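You operate a simulated robot arm through the tools that you are given. There is no shell and no other tool.

You are at the controls of a simulated robot arm. One attempt, no reset.

TASK
Put things in order on the top of the wooden table. At the end: the pink sponge stands where the black boot brush stood; the syrup jar stands on top of the yellow soap dish; the yellow peg stands on top of the laundry cup; the black boot brush stands where the syrup jar stood; the pasta packet stands where the pink sponge stood; whatever was shut is shut again. Leave all else as you found it, and nothing knocked over.

Only the result counts: the job must be done as asked and must still hold three seconds after the hand-in. Knocking over, shifting, dropping, spilling or breaking anything else fails it.

THE ROBOT
A 7-joint arm with a two-finger parallel gripper, fixed in place. Base frame: the origin is at the foot of the arm, x ahead of it, y to its left, z up; the work surface is at about z = 0. Lengths are in mm, angles in rad, forces in N, time in s.
With the tool pointing down near the work surface it reaches from about 240 to 620 mm from the base axis. Its first joint turns from -1.152 to 1.152 rad. Payload 2.6 kg.
The tool frame sits at the grasp point between the pads (the TCP): z along the fingers, y along the line on which they close. The tips reach 30 mm beyond it. Largest opening 94 mm; finger width 28, thickness 10; the body of the gripper, 50 by 96 mm, starts 55 mm behind the TCP.
Orientation is that of the tool frame in the base frame, as [roll, pitch, yaw] about the fixed x, y, z axes, in that order (R = Rz(yaw) Ry(pitch) Rx(roll)). With the fingers straight down and closing along the base's y, the tool's x points along the base's -x, its y along +y and its z along -z.

THE INTERFACE
- The arm moves only by the tool apply_moves. Its argument "increments" is a list of rows, each an object (a shift or turn left out is 0, a gripper value left out holds the last) with "travel": the shift along the tool's x, y, z in cm, a list of three; "turn": the turn, a rotation vector about the tool's x, y, z in rad, a list of three; "fingers": the opening in per cent of the stroke, from 0 (shut) to 100 (fully open). In form: [{"travel": [tx, ty, tz], "turn": [wx, wy, wz], "fingers": fingers}, ...]. A call has 1 to 20 rows; each row shifts and turns the commanded pose from where the row before left it, along the tool's axes as they then stand. Each row takes 0.2 s and may step no farther than 50 mm and 0.15 rad from the row before; otherwise, or with a gripper value out of range, the whole call is refused. Where a pose cannot be reached the arm comes as near as it can. A force on the tool above 40 N (or 10 N above the force at the start of the call, whichever is more), or a blocked arm, ends the call early, and 0.2 s more pass. The fingers move at their own pace (about 72 mm/s each) and stop on an object; they squeeze with about 25 N. The grip force told is the motor's: it shows also when the fingers shut on nothing. Time passes only in rows, and 0.2 s behind the last, so rows that do not move let the fingers close. The reply holds the time, the measured pose of the TCP, the force on the tool along the base axes, the opening and the grip force, in the units named above and with some noise, with the torque about the TCP (base axes, N m) and any sound that the robot's microphone picked up.
- Cameras (640 x 400 px; columns grow to the right, rows downward): "scene" is fixed at [37.1, 430.2, 573.1]; the picture's right is [-0.78, -0.62, 0.00], its down [-0.31, 0.39, -0.86] and it looks along [0.54, -0.68, -0.50] (base axes); focal length 346 px, centre (320, 200). "wrist" rides on the gripper at [76, 14, -102] in the tool frame; the picture's right is [-0.18, 0.98, 0.00], its down [-0.75, -0.14, -0.64] and it looks along [-0.63, -0.12, 0.77] (tool axes); focal length 243 px, centre (320, 200). There is no depth. A picture from a camera that has moved, and an enlarged one, comes with that camera's place and axes in the base frame and with its lens.
- snapshot(camera): a new picture of that camera. The clock stands still meanwhile.
- inspect(camera, box): a new picture of the part [left, top, right, bottom] of that camera's present view, enlarged. The clock stands still meanwhile.
- hand_in(): hands the job in; it is judged then, once.

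Places have to be worked out from the pictures, the camera data and where the tool is seen. Open the gripper and draw the arm clear of the work before you hand the job in, unless the task says otherwise.

The tools are called after "Request:" by a JSON object that holds its "api" and its "payload". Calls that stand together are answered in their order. apply_moves: Moves the arm, as the interface text tells. Its arguments: {"type":"object","properties":{"increments":{"type":"array","items":{"type":"object","properties":{"travel":{"type":"array","items":{"type":"number"}},"turn":{"type":"array","items":{"type":"number"}},"fingers":{"type":"number"}}}}},"required":["increments"]} The other tools are called the same way: snapshot (camera) takes a picture; inspect (camera, box) takes an enlarged picture of a part of a camera's view; hand_in () hands the job in.

At the start:

```text
t: 0.0
tcp_pos: [381.2, -141.6, 296.2]
ee_rot: [3.141, 0.001, -3.141]
force: [0.7, -0.4, -0.5]
moment: [0.03, 0.01, 0.0]
opening: 94.3
grasp_force: 0.0
```

scene: 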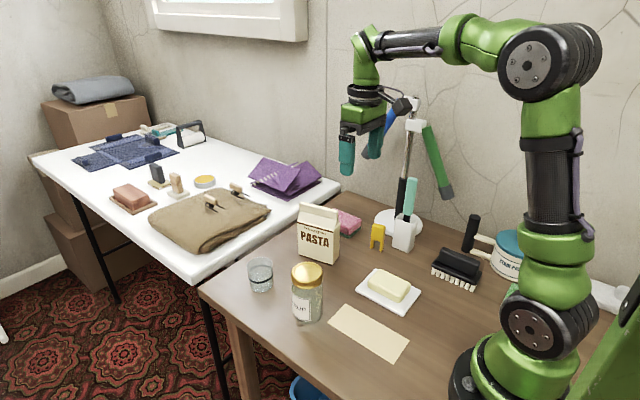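
wrist: 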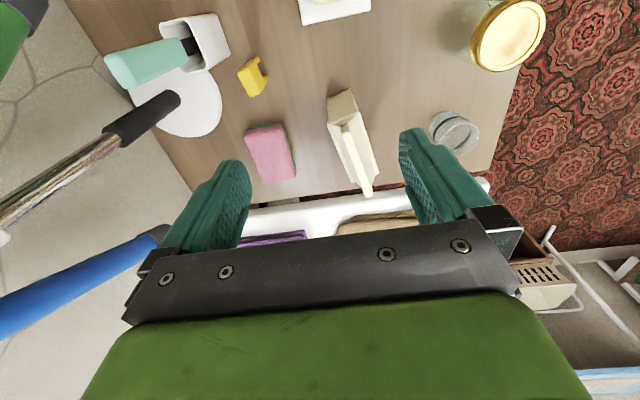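

I'll start by looking closely at the scene to identify each object.

Request:
{"api": "inspect", "payload": {"camera": "scene", "box": [200, 180, 440, 330]}}

Request:
{"api": "inspect", "payload": {"camera": "scene", "box": [340, 170, 640, 358]}}

Request:
{"api": "inspect", "payload": {"camera": "wrist", "box": [100, 0, 580, 300]}}

Request:
{"api": "inspect", "payload": {"camera": "scene", "box": [30, 80, 350, 280]}}

```text
2.67 times, centred on (320, 255) of scene
camera zoom: at [37.1, 430.2, 573.1], right [-0.78, -0.62, 0.0], down [-0.31, 0.39, -0.86], along [0.54, -0.68, -0.5], focal length 922 px, centre (320, 53)
```

zoom: 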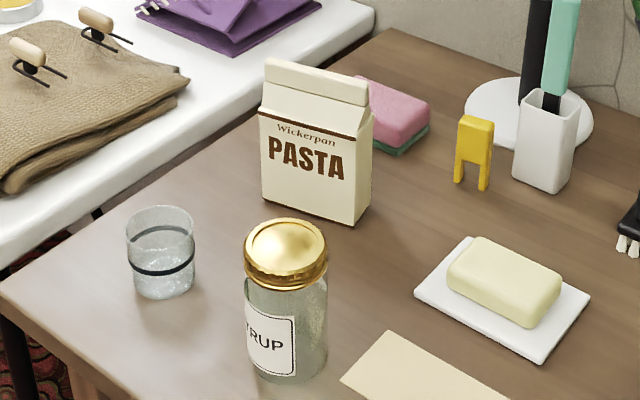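

```text
2.13 times, centred on (490, 264) of scene
camera zoom: at [37.1, 430.2, 573.1], right [-0.78, -0.62, 0.0], down [-0.31, 0.39, -0.86], along [0.54, -0.68, -0.5], focal length 736 px, centre (-42, 64)
```

zoom: 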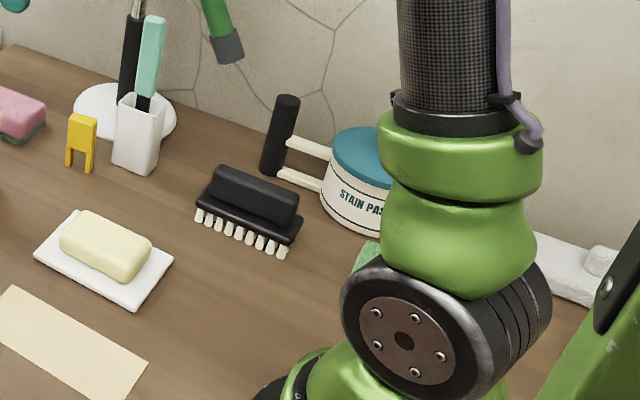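

```text
1.33 times, centred on (340, 150) of wrist
camera zoom: at [303.9, -127.0, 399.0], right [0.18, 0.98, 0.0], down [0.75, -0.14, 0.64], along [0.63, -0.12, -0.77], focal length 324 px, centre (293, 267)
```

zoom: 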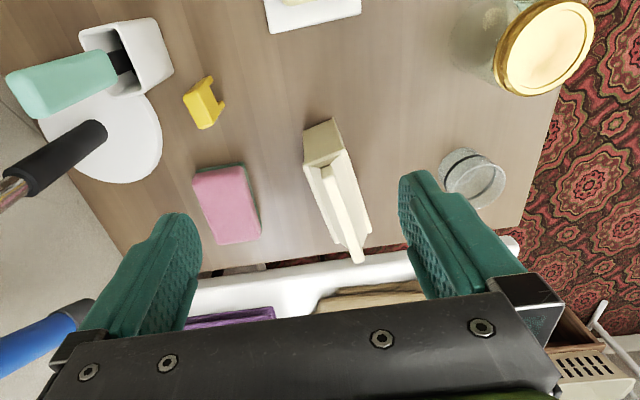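

```text
2.00 times, centred on (190, 180) of scene
camera zoom: at [37.1, 430.2, 573.1], right [-0.78, -0.62, 0.0], down [-0.31, 0.39, -0.86], along [0.54, -0.68, -0.5], focal length 692 px, centre (580, 240)
```

zoom: 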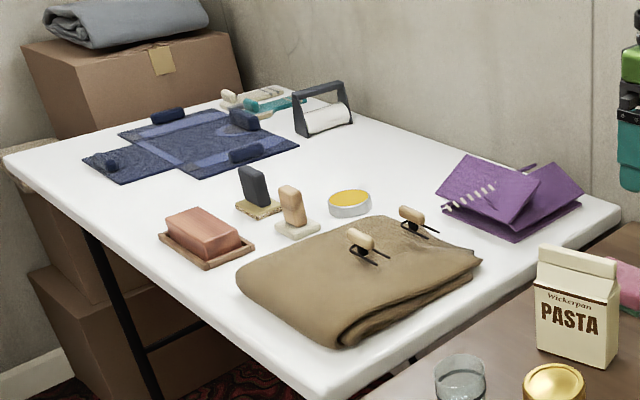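

The pictures show the jar near (375, 47), the lamp foot near (393, -386) and the boot brush near (175, -277). I check the lamp and the details before moving.

Request:
{"api": "inspect", "payload": {"camera": "scene", "box": [330, 70, 490, 170]}}

Request:
{"api": "inspect", "payload": {"camera": "scene", "box": [230, 240, 310, 290]}}

Request:
{"api": "inspect", "payload": {"camera": "scene", "box": [330, 190, 430, 252]}}

Request:
{"api": "inspect", "payload": {"camera": "wrist", "box": [400, 80, 520, 155]}}

```text
4.00 times, centred on (410, 120) of scene
camera zoom: at [37.1, 430.2, 573.1], right [-0.78, -0.62, 0.0], down [-0.31, 0.39, -0.86], along [0.54, -0.68, -0.5], focal length 1383 px, centre (-40, 520)
```

zoom: 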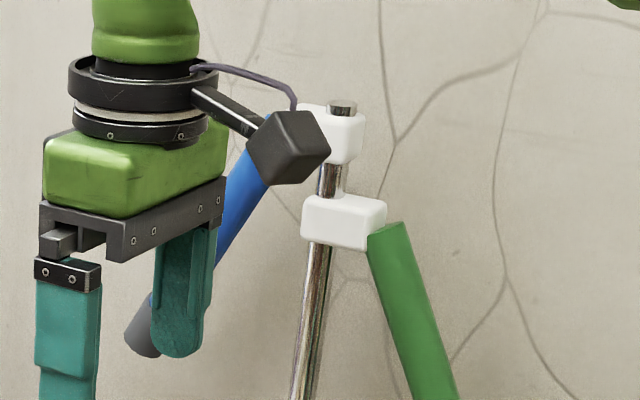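

```text
8.00 times, centred on (270, 265) of scene
camera zoom: at [37.1, 430.2, 573.1], right [-0.78, -0.62, 0.0], down [-0.31, 0.39, -0.86], along [0.54, -0.68, -0.5], focal length 2766 px, centre (720, -320)
```

zoom: 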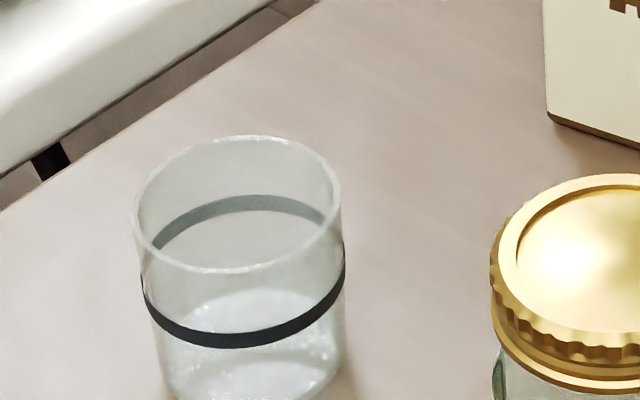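

```text
6.40 times, centred on (380, 221) of scene
camera zoom: at [37.1, 430.2, 573.1], right [-0.78, -0.62, 0.0], down [-0.31, 0.39, -0.86], along [0.54, -0.68, -0.5], focal length 2213 px, centre (-64, 66)
```

zoom: 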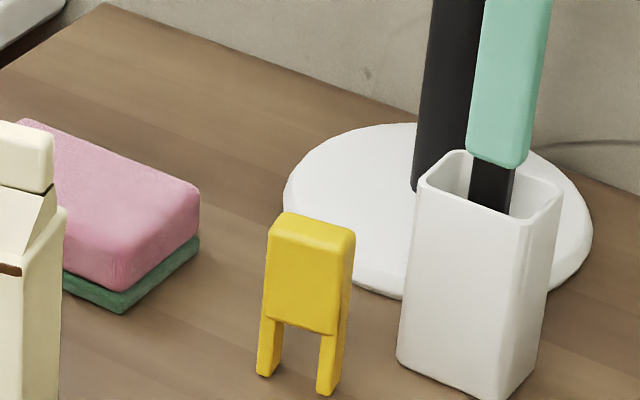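

```text
5.33 times, centred on (460, 118) of wrist
camera zoom: at [303.9, -127.0, 399.0], right [0.18, 0.98, 0.0], down [0.75, -0.14, 0.64], along [0.63, -0.12, -0.77], focal length 1294 px, centre (-427, 640)
```

zoom: 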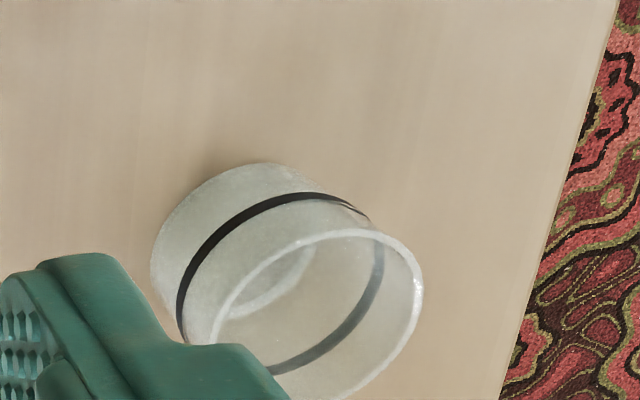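

The peg, cup and jar are identified; the glass with the dark band is likely the laundry cup, and the lamp's blue arm hangs near (450, -295, 238). I raise the gripper and turn it so the wrist camera looks toward -y for a survey.

Request:
{"api": "apply_moves", "payload": {"increments": [{"travel": [1.2, 4, -2.2]}, {"travel": [1.2, 4, -2.2]}, {"travel": [1.2, 4, -2.2]}, {"travel": [1.2, 4, -2.2]}, {"turn": [0, 0, 0.15]}, {"turn": [0, 0, 0.15]}, {"turn": [0, 0, 0.15]}, {"turn": [0, 0, 0.15]}, {"turn": [0, 0, 0.15]}, {"turn": [0, 0, 0.15]}, {"turn": [0, 0, 0.15]}, {"turn": [0, 0, 0.15]}, {"turn": [0, 0, 0.15]}, {"turn": [0, 0, 0.15]}, {"turn": [0, 0, 0.07]}, {}]}}

Request:
{"api": "snapshot", "payload": {"camera": "wrist"}}

Request:
{"api": "snapshot", "payload": {"camera": "scene"}}

```text
t: 3.4
tcp_pos: [332.3, 19.0, 385.1]
ee_rot: [3.142, -0.001, 1.569]
force: [0.2, 0.4, 0.9]
moment: [-0.03, 0.01, 0.0]
opening: 94.1
grasp_force: 0.0
```

```text
taken
camera wrist: at [346.0, 95.2, 487.3], right [0.98, -0.18, 0.0], down [-0.14, -0.75, 0.64], along [-0.12, -0.63, -0.77], focal length 243 px, centre (320, 200)
```

wrist: 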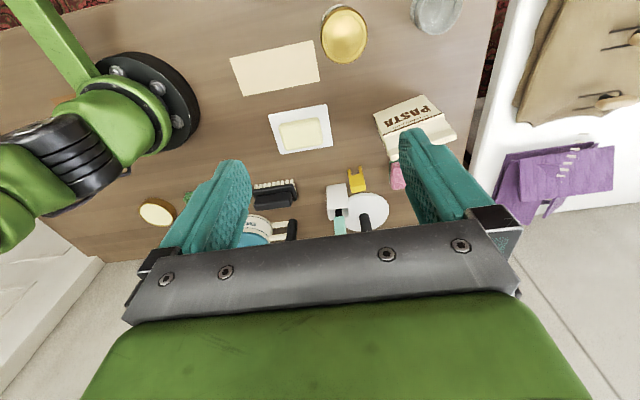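

```text
taken
```

scene: 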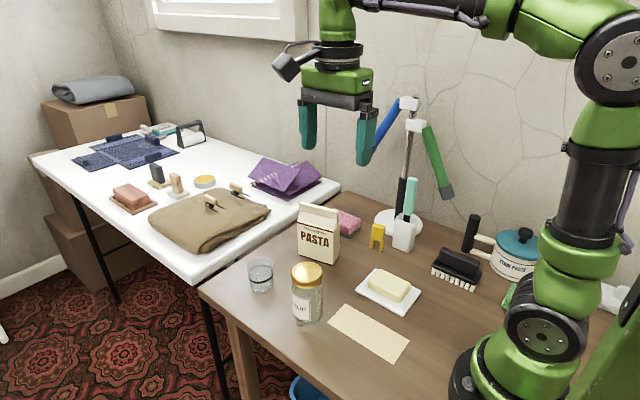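

I take enlarged views for measuring each object.

Request:
{"api": "inspect", "payload": {"camera": "wrist", "box": [220, 60, 380, 160]}}

Request:
{"api": "inspect", "payload": {"camera": "wrist", "box": [220, 150, 420, 275]}}

Request:
{"api": "inspect", "payload": {"camera": "wrist", "box": [300, 0, 500, 125]}}

Request:
{"api": "inspect", "payload": {"camera": "wrist", "box": [320, 80, 480, 180]}}

Request:
{"api": "inspect", "payload": {"camera": "scene", "box": [360, 80, 480, 260]}}

```text
4.00 times, centred on (300, 110) of wrist
camera zoom: at [346.0, 95.2, 487.3], right [0.98, -0.18, 0.0], down [-0.14, -0.75, 0.64], along [-0.12, -0.63, -0.77], focal length 970 px, centre (400, 560)
```

zoom: 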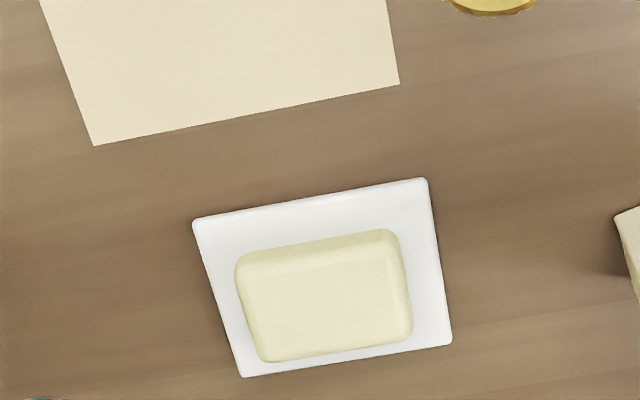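

```text
3.20 times, centred on (320, 212) of wrist
camera zoom: at [346.0, 95.2, 487.3], right [0.98, -0.18, 0.0], down [-0.14, -0.75, 0.64], along [-0.12, -0.63, -0.77], focal length 776 px, centre (320, 160)
```

zoom: 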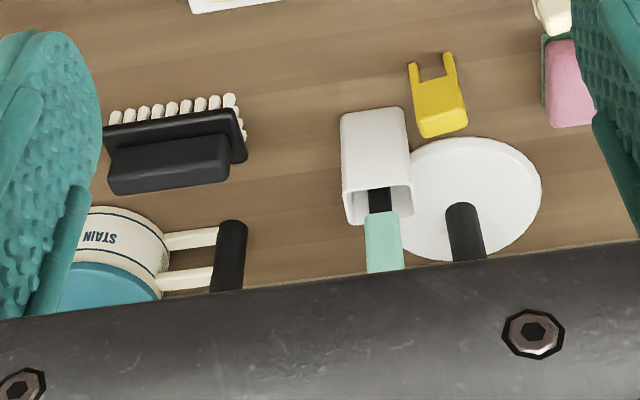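

```text
3.20 times, centred on (400, 62) of wrist
camera zoom: at [346.0, 95.2, 487.3], right [0.98, -0.18, 0.0], down [-0.14, -0.75, 0.64], along [-0.12, -0.63, -0.77], focal length 776 px, centre (64, 640)
```

zoom: 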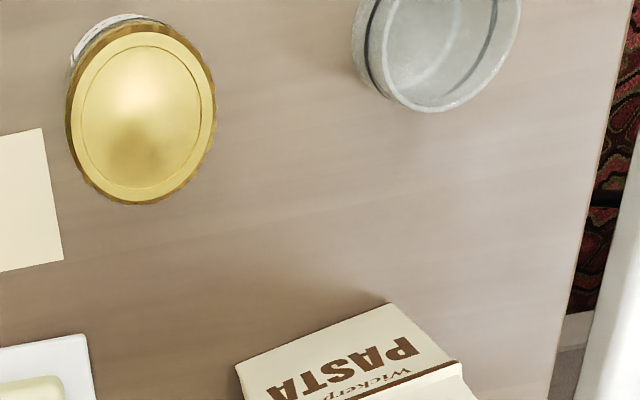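

```text
4.00 times, centred on (400, 130) of wrist
camera zoom: at [346.0, 95.2, 487.3], right [0.98, -0.18, 0.0], down [-0.14, -0.75, 0.64], along [-0.12, -0.63, -0.77], focal length 970 px, centre (0, 480)
```

zoom: 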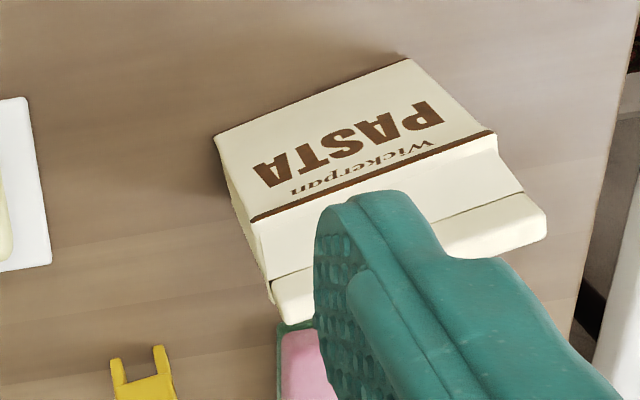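

```text
2.22 times, centred on (420, 170) of scene
camera zoom: at [37.1, 430.2, 573.1], right [-0.78, -0.62, 0.0], down [-0.31, 0.39, -0.86], along [0.54, -0.68, -0.5], focal length 768 px, centre (98, 267)
```

zoom: 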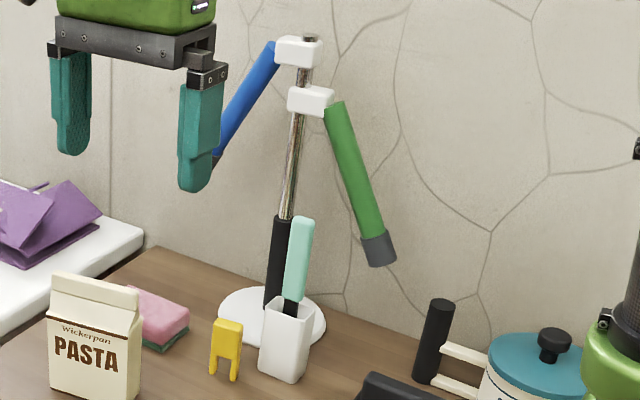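

Measurements so far: dish centre ≈ (271, -107); jar ≈ (367, 55); brush ≈ (170, -250); peg ≈ (371, -228); pasta ≈ (470, -109). I now turn back to look at the cup more steeply and find out whether it is open at the top.

Request:
{"api": "apply_moves", "payload": {"increments": [{"turn": [0, 0, -0.15]}, {"turn": [0, 0, -0.15]}, {"turn": [0, 0, -0.15]}, {"turn": [0, 0, -0.15]}, {"turn": [0, 0, -0.15]}, {"turn": [0, 0, -0.15]}, {"turn": [0, 0, -0.15]}, {"turn": [0, 0, -0.15]}, {"turn": [0, 0, -0.15]}, {"turn": [0, 0, -0.15]}, {"turn": [0, 0, -0.07]}, {"travel": [-3.27, 0.37, 2.17]}, {"travel": [-3.27, 0.37, 2.17]}, {"travel": [-3.27, 0.37, 2.17]}, {}]}}

Request:
{"api": "snapshot", "payload": {"camera": "wrist"}}

Request:
{"api": "inspect", "payload": {"camera": "wrist", "box": [240, 60, 400, 160]}}

```text
t: 6.6
tcp_pos: [432.2, 28.7, 318.7]
ee_rot: [-3.14, 0.0, -3.141]
force: [-0.1, 0.4, 0.5]
moment: [0.01, -0.01, -0.02]
opening: 93.9
grasp_force: 0.1
```

```text
taken
camera wrist: at [354.1, 43.8, 421.6], right [0.18, 0.98, 0.0], down [0.75, -0.14, 0.64], along [0.63, -0.12, -0.77], focal length 243 px, centre (320, 200)
```

wrist: 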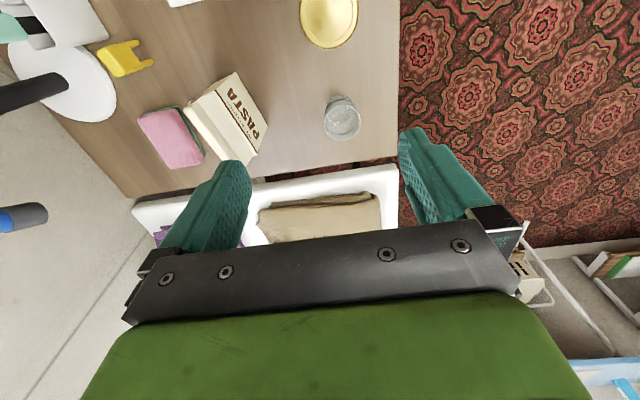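

```text
4.00 times, centred on (320, 110) of wrist
camera zoom: at [354.1, 43.8, 421.6], right [0.18, 0.98, 0.0], down [0.75, -0.14, 0.64], along [0.63, -0.12, -0.77], focal length 970 px, centre (320, 560)
```

zoom: 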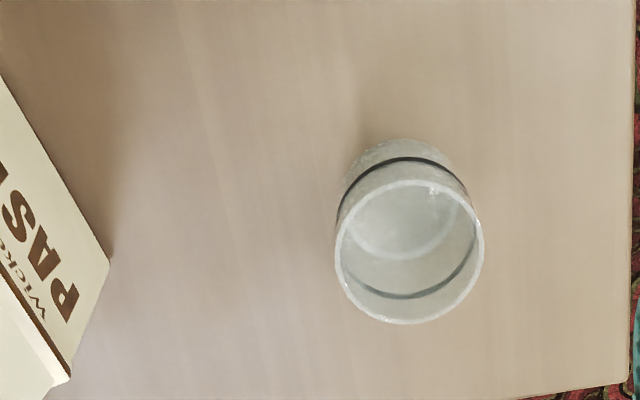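

The cup looks open and translucent, near (515, 45). I move in closer above it to see its interior and its floor.

Request:
{"api": "apply_moves", "payload": {"increments": [{"travel": [-1.7, 0.35, 3.7]}, {"travel": [-1.7, 0.35, 3.7]}, {"travel": [-1.7, 0.35, 3.7]}, {"travel": [-1.7, 0.35, 3.7]}, {}]}}

Request:
{"api": "snapshot", "payload": {"camera": "wrist"}}

Request:
{"api": "inspect", "payload": {"camera": "wrist", "box": [270, 80, 382, 150]}}

Request:
{"api": "inspect", "payload": {"camera": "scene", "box": [230, 250, 294, 290]}}

```text
t: 7.8
tcp_pos: [499.1, 43.4, 173.3]
ee_rot: [3.142, 0.0, -3.141]
force: [0.1, 0.0, 0.0]
moment: [-0.01, -0.01, -0.04]
opening: 94.0
grasp_force: 0.1
```

```text
taken
camera wrist: at [422.0, 58.7, 274.9], right [0.18, 0.98, 0.0], down [0.75, -0.14, 0.64], along [0.63, -0.12, -0.77], focal length 243 px, centre (320, 200)
```

wrist: 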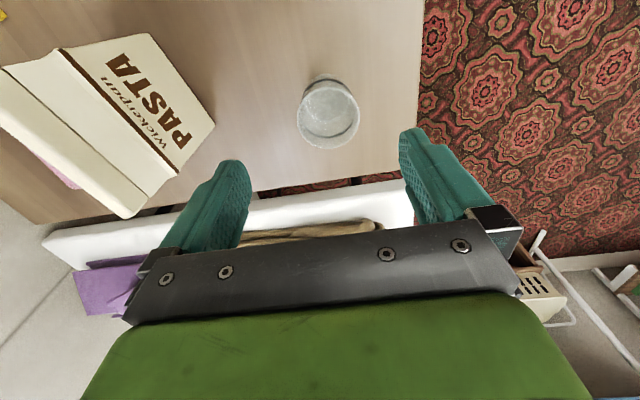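

```text
5.71 times, centred on (326, 115) of wrist
camera zoom: at [422.0, 58.7, 274.9], right [0.18, 0.98, 0.0], down [0.75, -0.14, 0.64], along [0.63, -0.12, -0.77], focal length 1386 px, centre (286, 686)
```

zoom: 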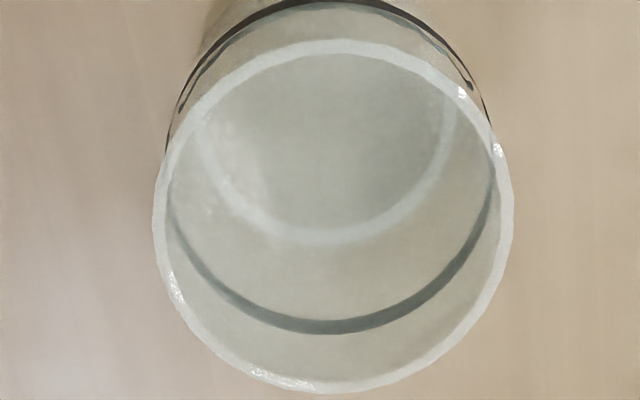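

```text
10.00 times, centred on (262, 270) of scene
camera zoom: at [37.1, 430.2, 573.1], right [-0.78, -0.62, 0.0], down [-0.31, 0.39, -0.86], along [0.54, -0.68, -0.5], focal length 3458 px, centre (900, -500)
```

zoom: 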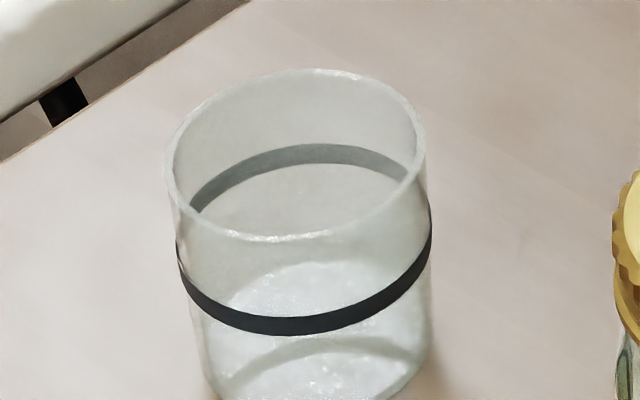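

The cup's rim is centred near (507, 51), about 57 mm across, and roughly 55 mm high. Now I go back to measure the jar closely before grasping it.

Request:
{"api": "apply_moves", "payload": {"increments": [{"travel": [0, 0, -5]}, {"travel": [4.2, 0.25, -1]}, {"travel": [4.2, 0.25, -1]}, {"travel": [4.2, 0.25, -1]}, {"travel": [4.2, 0.25, -1]}, {}]}}

Request:
{"api": "snapshot", "payload": {"camera": "wrist"}}

Request:
{"api": "inspect", "payload": {"camera": "wrist", "box": [240, 60, 400, 160]}}

Request:
{"api": "inspect", "payload": {"camera": "scene", "box": [268, 250, 364, 330]}}

```text
t: 9.2
tcp_pos: [332.0, 52.9, 261.0]
ee_rot: [-3.14, 0.001, 3.141]
force: [-0.2, 0.9, -0.1]
moment: [0.0, -0.02, 0.0]
opening: 94.1
grasp_force: 0.1
```

```text
taken
camera wrist: at [255.7, 67.0, 363.6], right [0.18, 0.98, 0.0], down [0.75, -0.14, 0.64], along [0.63, -0.12, -0.77], focal length 243 px, centre (320, 200)
```

wrist: 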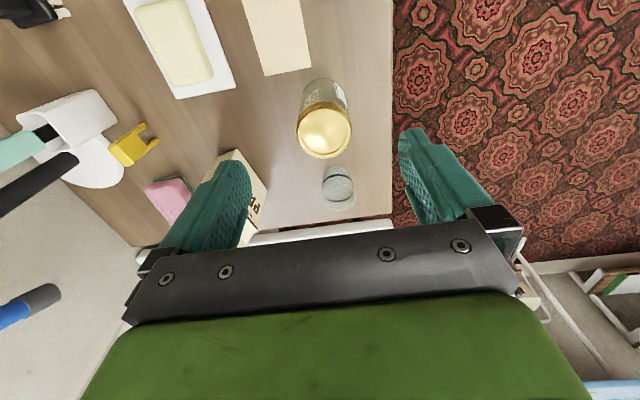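

```text
4.00 times, centred on (320, 110) of wrist
camera zoom: at [255.7, 67.0, 363.6], right [0.18, 0.98, 0.0], down [0.75, -0.14, 0.64], along [0.63, -0.12, -0.77], focal length 970 px, centre (320, 560)
```

zoom: 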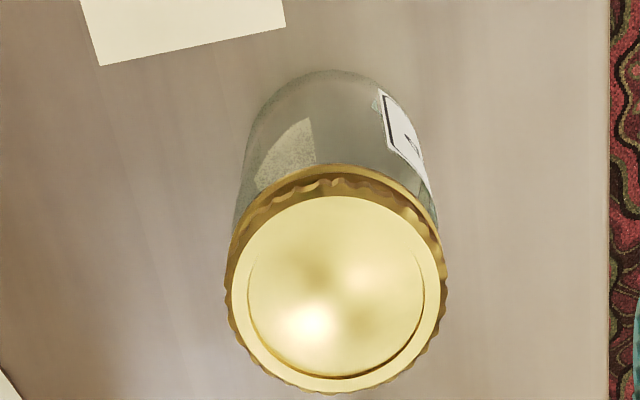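

```text
5.00 times, centred on (316, 290) of scene
camera zoom: at [37.1, 430.2, 573.1], right [-0.78, -0.62, 0.0], down [-0.31, 0.39, -0.86], along [0.54, -0.68, -0.5], focal length 1729 px, centre (340, -250)
```

zoom: 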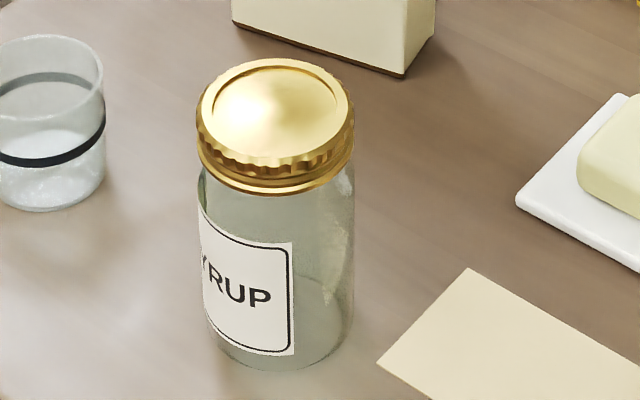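

Jar centre ≈ (367, 51.5), about 115 mm tall, 60 mm wide. I centre over it and go down partway, then check the alignment.

Request:
{"api": "apply_moves", "payload": {"increments": [{"travel": [-3.5, -0.14, 0], "fingers": 100}, {"travel": [0, 0, 3.6]}, {"travel": [0, 0, 3.6]}, {"travel": [0, 0, 3.6]}, {}]}}

Request:
{"api": "snapshot", "payload": {"camera": "wrist"}}

Request:
{"api": "snapshot", "payload": {"camera": "scene"}}

```text
t: 10.4
tcp_pos: [366.0, 53.6, 153.8]
ee_rot: [3.141, 0.0, -3.14]
force: [0.8, -0.6, 0.5]
moment: [0.0, 0.0, 0.01]
opening: 94.0
grasp_force: 0.1
```

```text
taken
camera wrist: at [289.1, 67.5, 256.0], right [0.18, 0.98, 0.0], down [0.75, -0.14, 0.64], along [0.63, -0.12, -0.77], focal length 243 px, centre (320, 200)
```

wrist: 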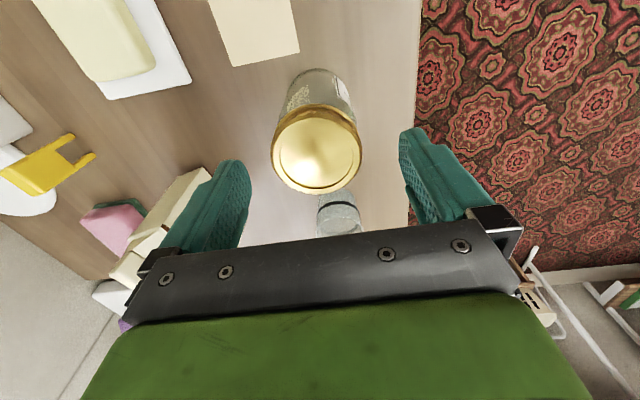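

```text
taken
```

scene: 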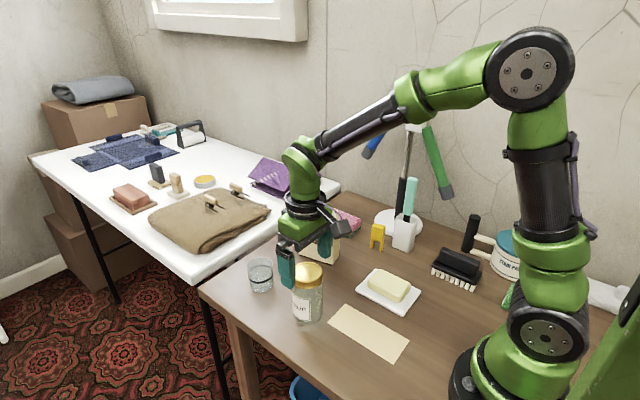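

The lid is at about (369, 51, 113), so I shift by (+3, -2.5) mm, go down to z ≈ 68 and close on the glass body.

Request:
{"api": "apply_moves", "payload": {"increments": [{"travel": [-0.3, -0.25, 0]}, {"travel": [0, 0, 3]}, {"travel": [0, 0, 3]}, {"travel": [0, 0, 2.5]}, {}, {"fingers": 0}, {}, {}, {}]}}

```text
t: 12.4
tcp_pos: [368.6, 49.0, 67.9]
ee_rot: [3.141, 0.0, 3.141]
force: [0.7, 0.0, 0.2]
moment: [0.01, 0.0, 0.01]
opening: 62.3
grasp_force: 24.7
```

The jar is gripped at 62 mm. I lift it, carry it over the soap dish centre (271, -107.5) and stop a bit above.

Request:
{"api": "apply_moves", "payload": {"increments": [{"travel": [0, 0, -4]}, {"travel": [0, 0, -4]}, {"travel": [0, 0, -4]}, {"travel": [1.95, -3.13, 0]}, {"travel": [1.95, -3.13, 0]}, {"travel": [1.95, -3.13, 0]}, {"travel": [1.95, -3.13, 0]}, {"travel": [1.95, -3.13, 0]}, {}, {"travel": [0, 0, 4]}, {"travel": [0, 0, 2]}, {}]}}

Request:
{"api": "snapshot", "payload": {"camera": "scene"}}

Request:
{"api": "snapshot", "payload": {"camera": "wrist"}}

Request:
{"api": "inspect", "payload": {"camera": "scene", "box": [330, 220, 450, 320]}}

```text
t: 14.7
tcp_pos: [274.9, -107.8, 154.0]
ee_rot: [-3.137, 0.02, 3.142]
force: [-1.0, 1.4, 4.6]
moment: [-0.02, -0.03, -0.01]
opening: 58.4
grasp_force: 25.1
stopped in row 11: the force on the tool passed its limit at 83 N (the readings are from after the stop); the commanded pose is now the measured one
```

```text
taken
```

scene: 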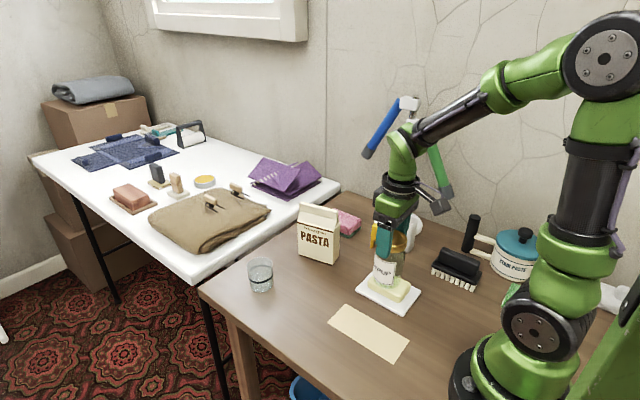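

```text
taken
camera wrist: at [196.1, -92.7, 255.0], right [0.18, 0.98, 0.0], down [0.74, -0.14, 0.66], along [0.65, -0.12, -0.75], focal length 243 px, centre (320, 200)
```

wrist: 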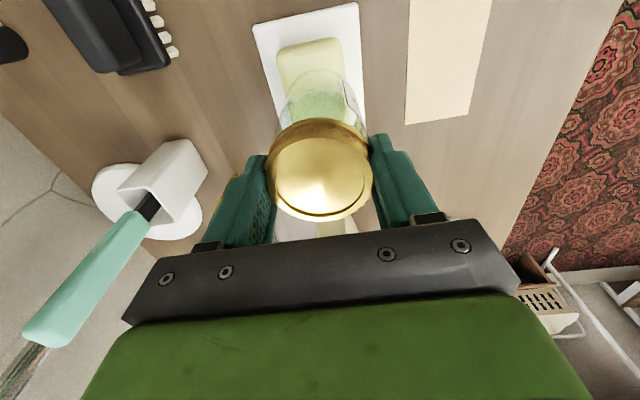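

```text
4.00 times, centred on (390, 270) of scene
camera zoom: at [37.1, 430.2, 573.0], right [-0.78, -0.62, 0.0], down [-0.31, 0.39, -0.86], along [0.54, -0.68, -0.5], focal length 1383 px, centre (40, -80)
```

zoom: 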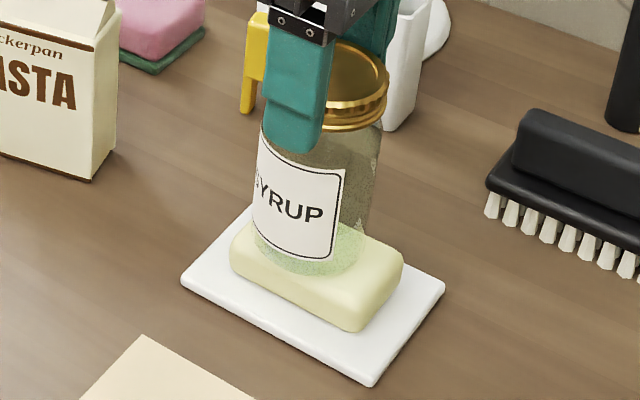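

The stop shows the jar's base met the soap: it slid down in the grip during the carry, so the pads now hold near the lid, with the soap carrying it upright. I open the fingers gently and check that it stands.

Request:
{"api": "apply_moves", "payload": {"increments": [{"fingers": 72}, {}, {"fingers": 100}, {}, {}]}}

Request:
{"api": "inspect", "payload": {"camera": "scene", "box": [330, 220, 450, 320]}}

Request:
{"api": "snapshot", "payload": {"camera": "wrist"}}

```text
t: 15.9
tcp_pos: [274.7, -106.9, 152.9]
ee_rot: [-3.135, 0.017, 3.141]
force: [0.3, 0.5, -0.3]
moment: [0.0, -0.02, -0.02]
opening: 93.9
grasp_force: 0.0
```

```text
4.00 times, centred on (390, 270) of scene
camera zoom: at [37.1, 430.2, 573.1], right [-0.78, -0.62, 0.0], down [-0.31, 0.39, -0.86], along [0.54, -0.68, -0.5], focal length 1383 px, centre (40, -80)
```

zoom: 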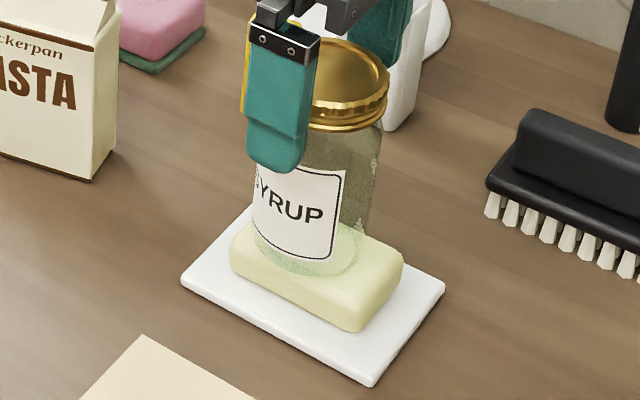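

```text
taken
camera wrist: at [195.9, -92.8, 254.7], right [0.18, 0.98, 0.0], down [0.74, -0.14, 0.66], along [0.64, -0.12, -0.75], focal length 243 px, centre (320, 200)
```

wrist: 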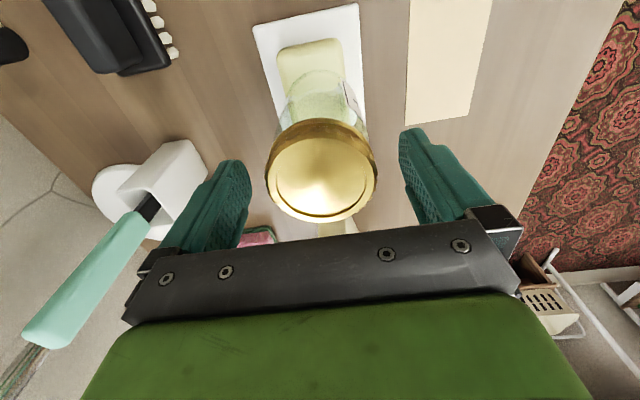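

The jar stands upright on the soap and the dish has not moved. I rise clear, remove the small tilt, and move over toward the boot brush for a close look.

Request:
{"api": "apply_moves", "payload": {"increments": [{"travel": [0, 0, -4], "turn": [-0.006, 0.017, 0]}, {"travel": [0, 0, -4]}, {"travel": [0, 0, -4]}, {"travel": [3.1, -3.4, 0]}, {"travel": [3.1, -3.4, 0]}, {"travel": [3.1, -3.4, 0]}, {"travel": [3.1, -3.4, 0]}, {}]}}

Request:
{"api": "snapshot", "payload": {"camera": "wrist"}}

Request:
{"api": "snapshot", "payload": {"camera": "scene"}}

```text
t: 17.7
tcp_pos: [148.6, -242.1, 275.5]
ee_rot: [3.141, 0.0, 3.141]
force: [1.1, -1.3, 0.4]
moment: [-0.01, -0.02, 0.0]
opening: 94.2
grasp_force: 0.1
```

```text
taken
camera wrist: at [71.4, -228.6, 376.8], right [0.18, 0.98, 0.0], down [0.75, -0.14, 0.64], along [0.63, -0.12, -0.77], focal length 243 px, centre (320, 200)
```

wrist: 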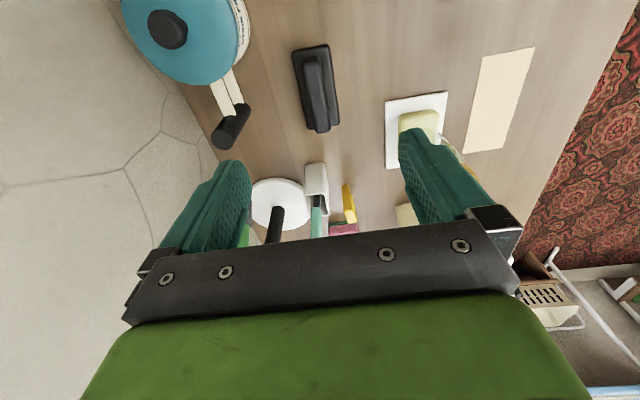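

```text
taken
```

scene: 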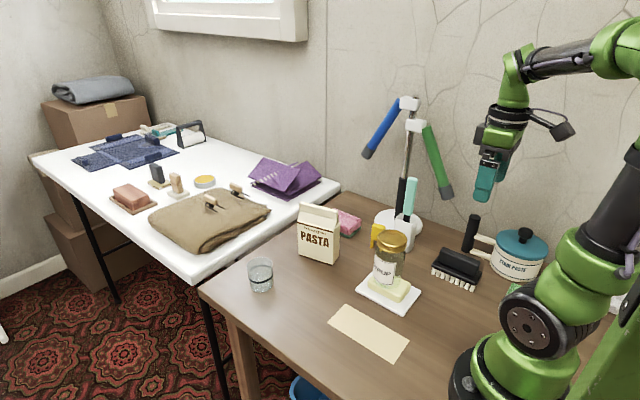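

I enlarge the wrist view of the brush for exact measurement.

Request:
{"api": "inspect", "payload": {"camera": "wrist", "box": [240, 30, 400, 130]}}

Request:
{"api": "inspect", "payload": {"camera": "wrist", "box": [200, 140, 420, 250]}}

Request:
{"api": "inspect", "payload": {"camera": "scene", "box": [420, 210, 560, 300]}}

Request:
{"api": "inspect", "payload": {"camera": "scene", "box": [340, 80, 480, 260]}}

```text
4.00 times, centred on (320, 80) of wrist
camera zoom: at [71.4, -228.6, 376.8], right [0.18, 0.98, 0.0], down [0.75, -0.14, 0.64], along [0.63, -0.12, -0.77], focal length 970 px, centre (320, 680)
```

zoom: 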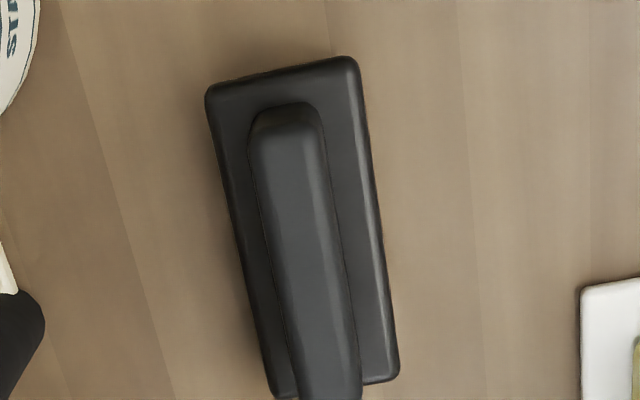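

```text
2.91 times, centred on (310, 195) of wrist
camera zoom: at [71.4, -228.6, 376.8], right [0.18, 0.98, 0.0], down [0.75, -0.14, 0.64], along [0.63, -0.12, -0.77], focal length 706 px, centre (349, 214)
```

zoom: 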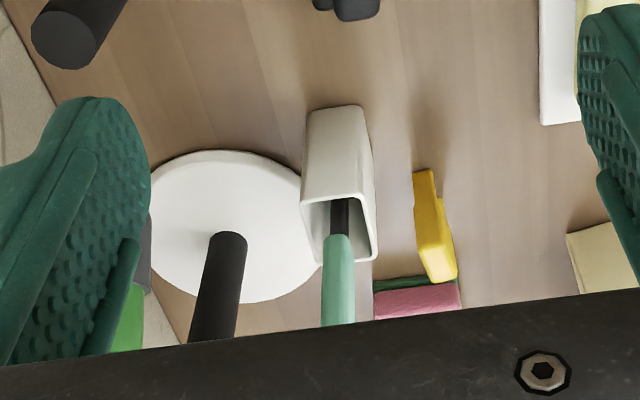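

```text
4.44 times, centred on (490, 255) of scene
camera zoom: at [37.1, 430.2, 573.1], right [-0.78, -0.62, 0.0], down [-0.31, 0.39, -0.86], along [0.54, -0.68, -0.5], focal length 1537 px, centre (-436, -44)
```

zoom: 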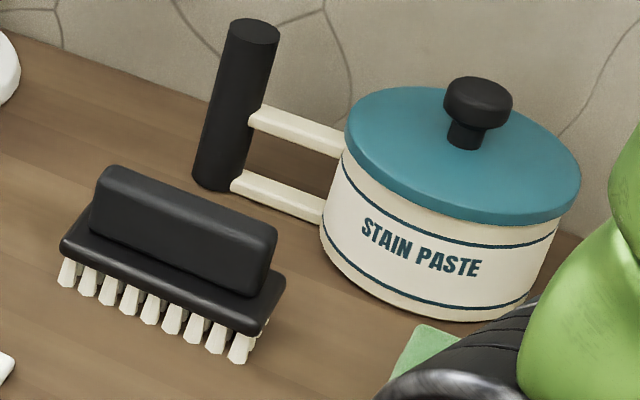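

```text
2.22 times, centred on (410, 170) of scene
camera zoom: at [37.1, 430.2, 573.1], right [-0.78, -0.62, 0.0], down [-0.31, 0.39, -0.86], along [0.54, -0.68, -0.5], focal length 768 px, centre (120, 267)
```

zoom: 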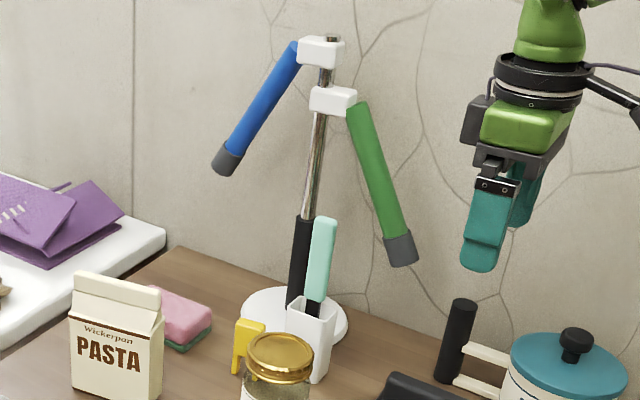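

Brush spans x 117–220, y -274…-225, centre (168.5, -250), with its handle along x (about 23 mm wide). I go down over it with the fingers closing across the handle.

Request:
{"api": "apply_moves", "payload": {"increments": [{"travel": [-1.99, -0.79, 0]}, {"travel": [0, 0, 4.2]}, {"travel": [0, 0, 4.2]}, {"travel": [0, 0, 4.2]}, {"travel": [0, 0, 3.4]}, {}]}}

Request:
{"api": "snapshot", "payload": {"camera": "wrist"}}

Request:
{"api": "inspect", "payload": {"camera": "scene", "box": [400, 170, 560, 300]}}

```text
t: 19.1
tcp_pos: [168.9, -251.0, 111.6]
ee_rot: [3.14, 0.004, -3.141]
force: [0.2, 0.7, -0.2]
moment: [-0.02, -0.02, -0.01]
opening: 93.8
grasp_force: 0.0
```

```text
taken
camera wrist: at [91.9, -237.3, 214.7], right [0.18, 0.98, 0.0], down [0.75, -0.14, 0.64], along [0.63, -0.12, -0.77], focal length 243 px, centre (320, 200)
```

wrist: 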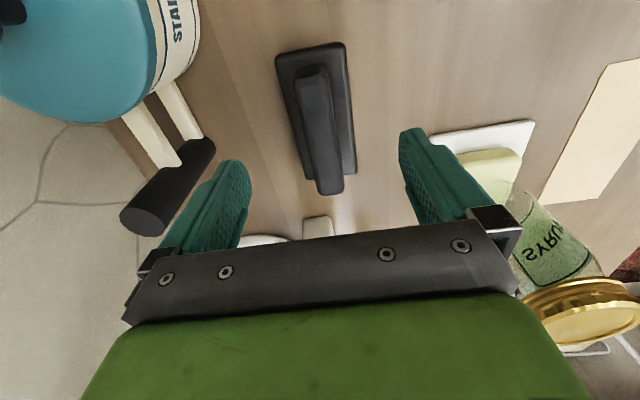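

```text
3.08 times, centred on (480, 235) of scene
camera zoom: at [37.1, 430.2, 573.1], right [-0.78, -0.62, 0.0], down [-0.31, 0.39, -0.86], along [0.54, -0.68, -0.5], focal length 1064 px, centre (-172, 92)
```

zoom: 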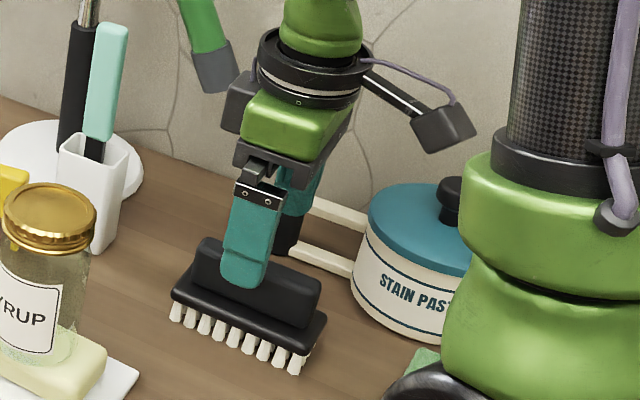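

Alignment looks good; I go down the remaining 49 mm and close on the handle.

Request:
{"api": "apply_moves", "payload": {"increments": [{"travel": [0, 0.05, 2.5]}, {"travel": [0, 0, 2.4]}, {}, {"fingers": 0}, {}, {}, {}, {}]}}

Request:
{"api": "inspect", "payload": {"camera": "scene", "box": [400, 170, 560, 300]}}

```text
t: 20.9
tcp_pos: [169.6, -249.6, 64.7]
ee_rot: [3.14, 0.001, -3.14]
force: [0.0, 0.1, -0.3]
moment: [-0.03, -0.02, 0.0]
opening: 26.0
grasp_force: 25.3
```

```text
3.08 times, centred on (480, 235) of scene
camera zoom: at [37.1, 430.2, 573.1], right [-0.78, -0.62, 0.0], down [-0.31, 0.39, -0.86], along [0.54, -0.68, -0.5], focal length 1064 px, centre (-172, 92)
```

zoom: 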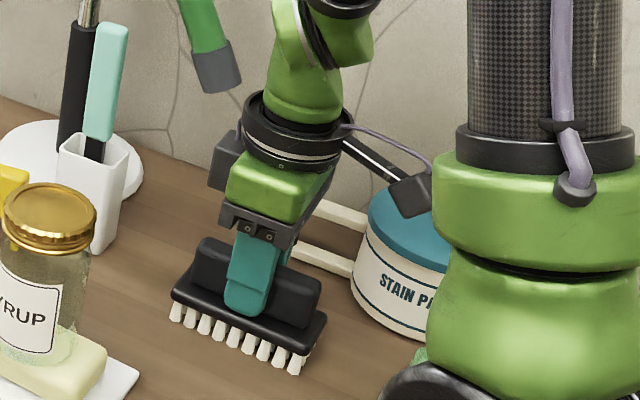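

Brush handle gripped (26 mm). I lift it high and carry it over the jar, then to the jar's old place at (368.5, 50.5).

Request:
{"api": "apply_moves", "payload": {"increments": [{"travel": [0, 0, -3]}, {"travel": [0, 0, -4.4]}, {"travel": [0, 0, -4.8]}, {"travel": [0, 0, -4.8]}, {"travel": [0, 0, -4.8]}, {"travel": [-2.49, 3.75, 0]}, {"travel": [-2.49, 3.75, 0]}, {"travel": [-2.49, 3.75, 0]}, {"travel": [-2.49, 3.75, 0]}, {"travel": [-2.49, 3.75, 0]}, {"travel": [-2.49, 3.75, 0]}, {"travel": [-2.49, 3.75, 0]}, {"travel": [-2.49, 3.75, 0]}, {}]}}

Request:
{"api": "snapshot", "payload": {"camera": "scene"}}

```text
t: 23.9
tcp_pos: [368.9, 52.2, 285.8]
ee_rot: [3.141, 0.003, 3.141]
force: [0.7, 0.0, -0.8]
moment: [0.03, -0.02, -0.01]
opening: 25.8
grasp_force: 25.1
```

```text
taken
```

scene: 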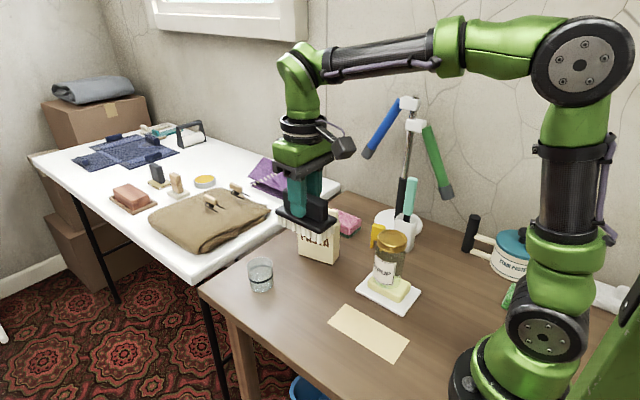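

Over the target at height; I rotate a quarter turn so the brush lies along y (keeping off the card), then lower most of the way.

Request:
{"api": "apply_moves", "payload": {"increments": [{"turn": [0, 0, 0.15]}, {"turn": [0, 0, 0.15]}, {"turn": [0, 0, 0.15]}, {"turn": [0, 0, 0.15]}, {"turn": [0, 0, 0.15]}, {"turn": [0, 0, 0.15]}, {"turn": [0, 0, 0.15]}, {"turn": [0, 0, 0.15]}, {"turn": [0, 0, 0.15]}, {"turn": [0, 0, 0.15]}, {"turn": [0, 0, 0.07]}, {}, {"travel": [-0.15, 0, 4]}, {"travel": [0, 0, 4]}, {"travel": [0, 0, 4]}, {"travel": [0, 0, 4]}, {"travel": [0, 0, 4]}, {}]}}

Request:
{"api": "snapshot", "payload": {"camera": "scene"}}

Request:
{"api": "snapshot", "payload": {"camera": "wrist"}}

```text
t: 27.7
tcp_pos: [369.6, 48.4, 82.4]
ee_rot: [3.14, -0.001, 1.572]
force: [0.3, -0.1, -1.4]
moment: [0.02, 0.02, -0.02]
opening: 26.1
grasp_force: 24.9
```

```text
taken
```

scene: 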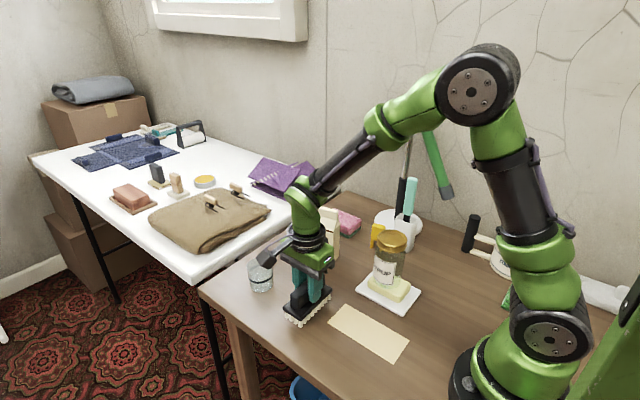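

```text
taken
camera wrist: at [382.9, 125.2, 184.8], right [0.98, -0.18, 0.0], down [-0.14, -0.75, 0.64], along [-0.12, -0.63, -0.77], focal length 243 px, centre (320, 200)
```

wrist: 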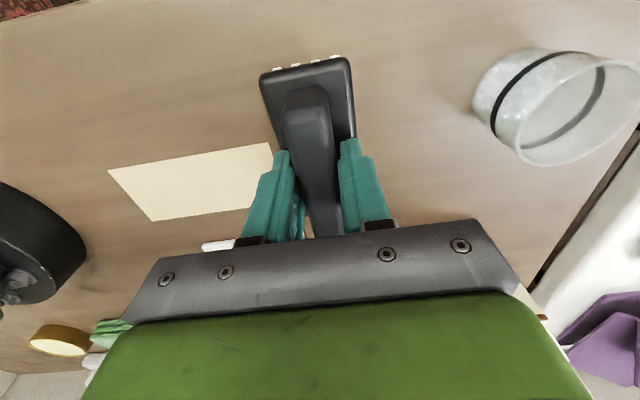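

The brush is clear of the card. I lower it in small steps until contact.

Request:
{"api": "apply_moves", "payload": {"increments": [{"travel": [0.15, 0, 0.6]}, {"travel": [0, 0, 0.6]}, {"travel": [0, 0, 0.25]}, {"travel": [0, 0, 0.15]}, {}]}}

```text
t: 28.9
tcp_pos: [369.2, 48.4, 66.4]
ee_rot: [3.14, -0.001, 1.571]
force: [0.3, -0.3, -0.9]
moment: [-0.04, 0.0, 0.0]
opening: 25.8
grasp_force: 24.9
```

Request:
{"api": "apply_moves", "payload": {"increments": [{"travel": [0, 0, 0.1]}, {"travel": [0, 0, 0.1]}, {}]}}

```text
t: 29.7
tcp_pos: [368.8, 49.3, 64.0]
ee_rot: [-3.14, 0.0, 1.573]
force: [-0.9, 0.6, -2.3]
moment: [-0.03, 0.01, 0.0]
opening: 26.1
grasp_force: 25.1
```

Height now equals the grasp height. One more millimetre, then release the brush.

Request:
{"api": "apply_moves", "payload": {"increments": [{"travel": [0, 0, 0.1]}, {}]}}

Request:
{"api": "inspect", "payload": {"camera": "scene", "box": [250, 240, 370, 340]}}

```text
t: 30.3
tcp_pos: [369.6, 50.1, 64.1]
ee_rot: [3.139, 0.001, 1.572]
force: [0.0, 1.0, 0.6]
moment: [-0.09, 0.0, 0.03]
opening: 26.1
grasp_force: 24.9
```

```text
4.00 times, centred on (310, 290) of scene
camera zoom: at [37.1, 430.2, 573.1], right [-0.78, -0.62, 0.0], down [-0.31, 0.39, -0.86], along [0.54, -0.68, -0.5], focal length 1383 px, centre (360, -160)
```

zoom: 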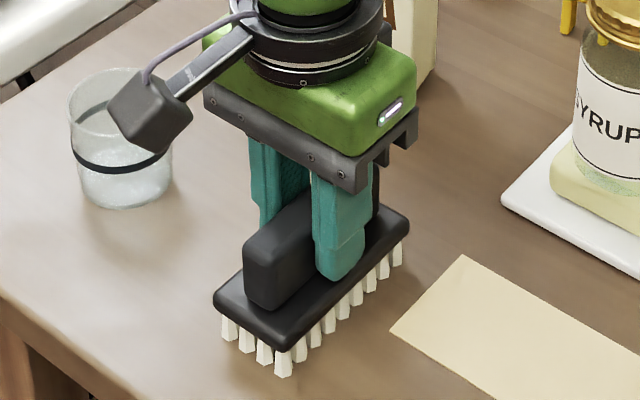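

Contact felt; the brush stands. I release, rise, and turn back to yaw π.

Request:
{"api": "apply_moves", "payload": {"increments": [{"fingers": 60}, {"fingers": 100}, {}, {}, {"travel": [0, 0, -3]}, {"travel": [0, 0, -4.5]}, {"travel": [0, 0, -4.5]}, {"travel": [0, 0, -4.5]}, {"travel": [0, 0, -4.5], "turn": [0, 0, -0.12]}, {"turn": [0, 0, -0.145]}, {"turn": [0, 0, -0.145]}, {"turn": [0, 0, -0.145]}, {"turn": [0, 0, -0.145]}, {"turn": [0, 0, -0.145]}, {"turn": [0, 0, -0.145]}, {"turn": [0, 0, -0.145]}, {"turn": [0, 0, -0.145]}, {"turn": [0, 0, -0.145]}, {"turn": [0, 0, -0.145]}]}}

Request:
{"api": "snapshot", "payload": {"camera": "scene"}}

Request:
{"api": "snapshot", "payload": {"camera": "wrist"}}

```text
t: 34.3
tcp_pos: [370.3, 48.5, 273.1]
ee_rot: [3.141, 0.002, -3.14]
force: [-0.6, -1.2, -0.7]
moment: [0.01, 0.02, 0.03]
opening: 93.8
grasp_force: 0.1
```

```text
taken
```

scene: 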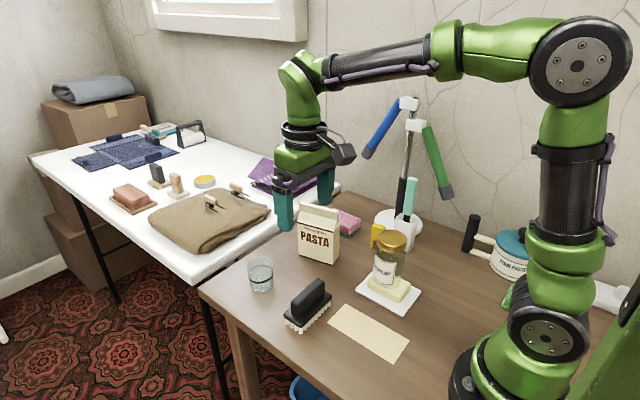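

```text
taken
camera wrist: at [291.7, 62.8, 376.2], right [0.18, 0.98, 0.0], down [0.75, -0.14, 0.64], along [0.63, -0.12, -0.77], focal length 243 px, centre (320, 200)
```

wrist: 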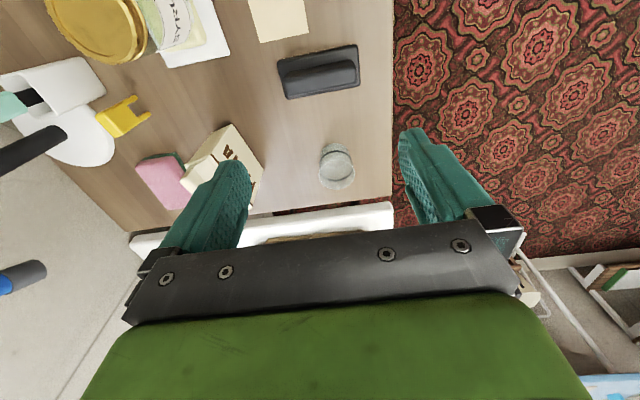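

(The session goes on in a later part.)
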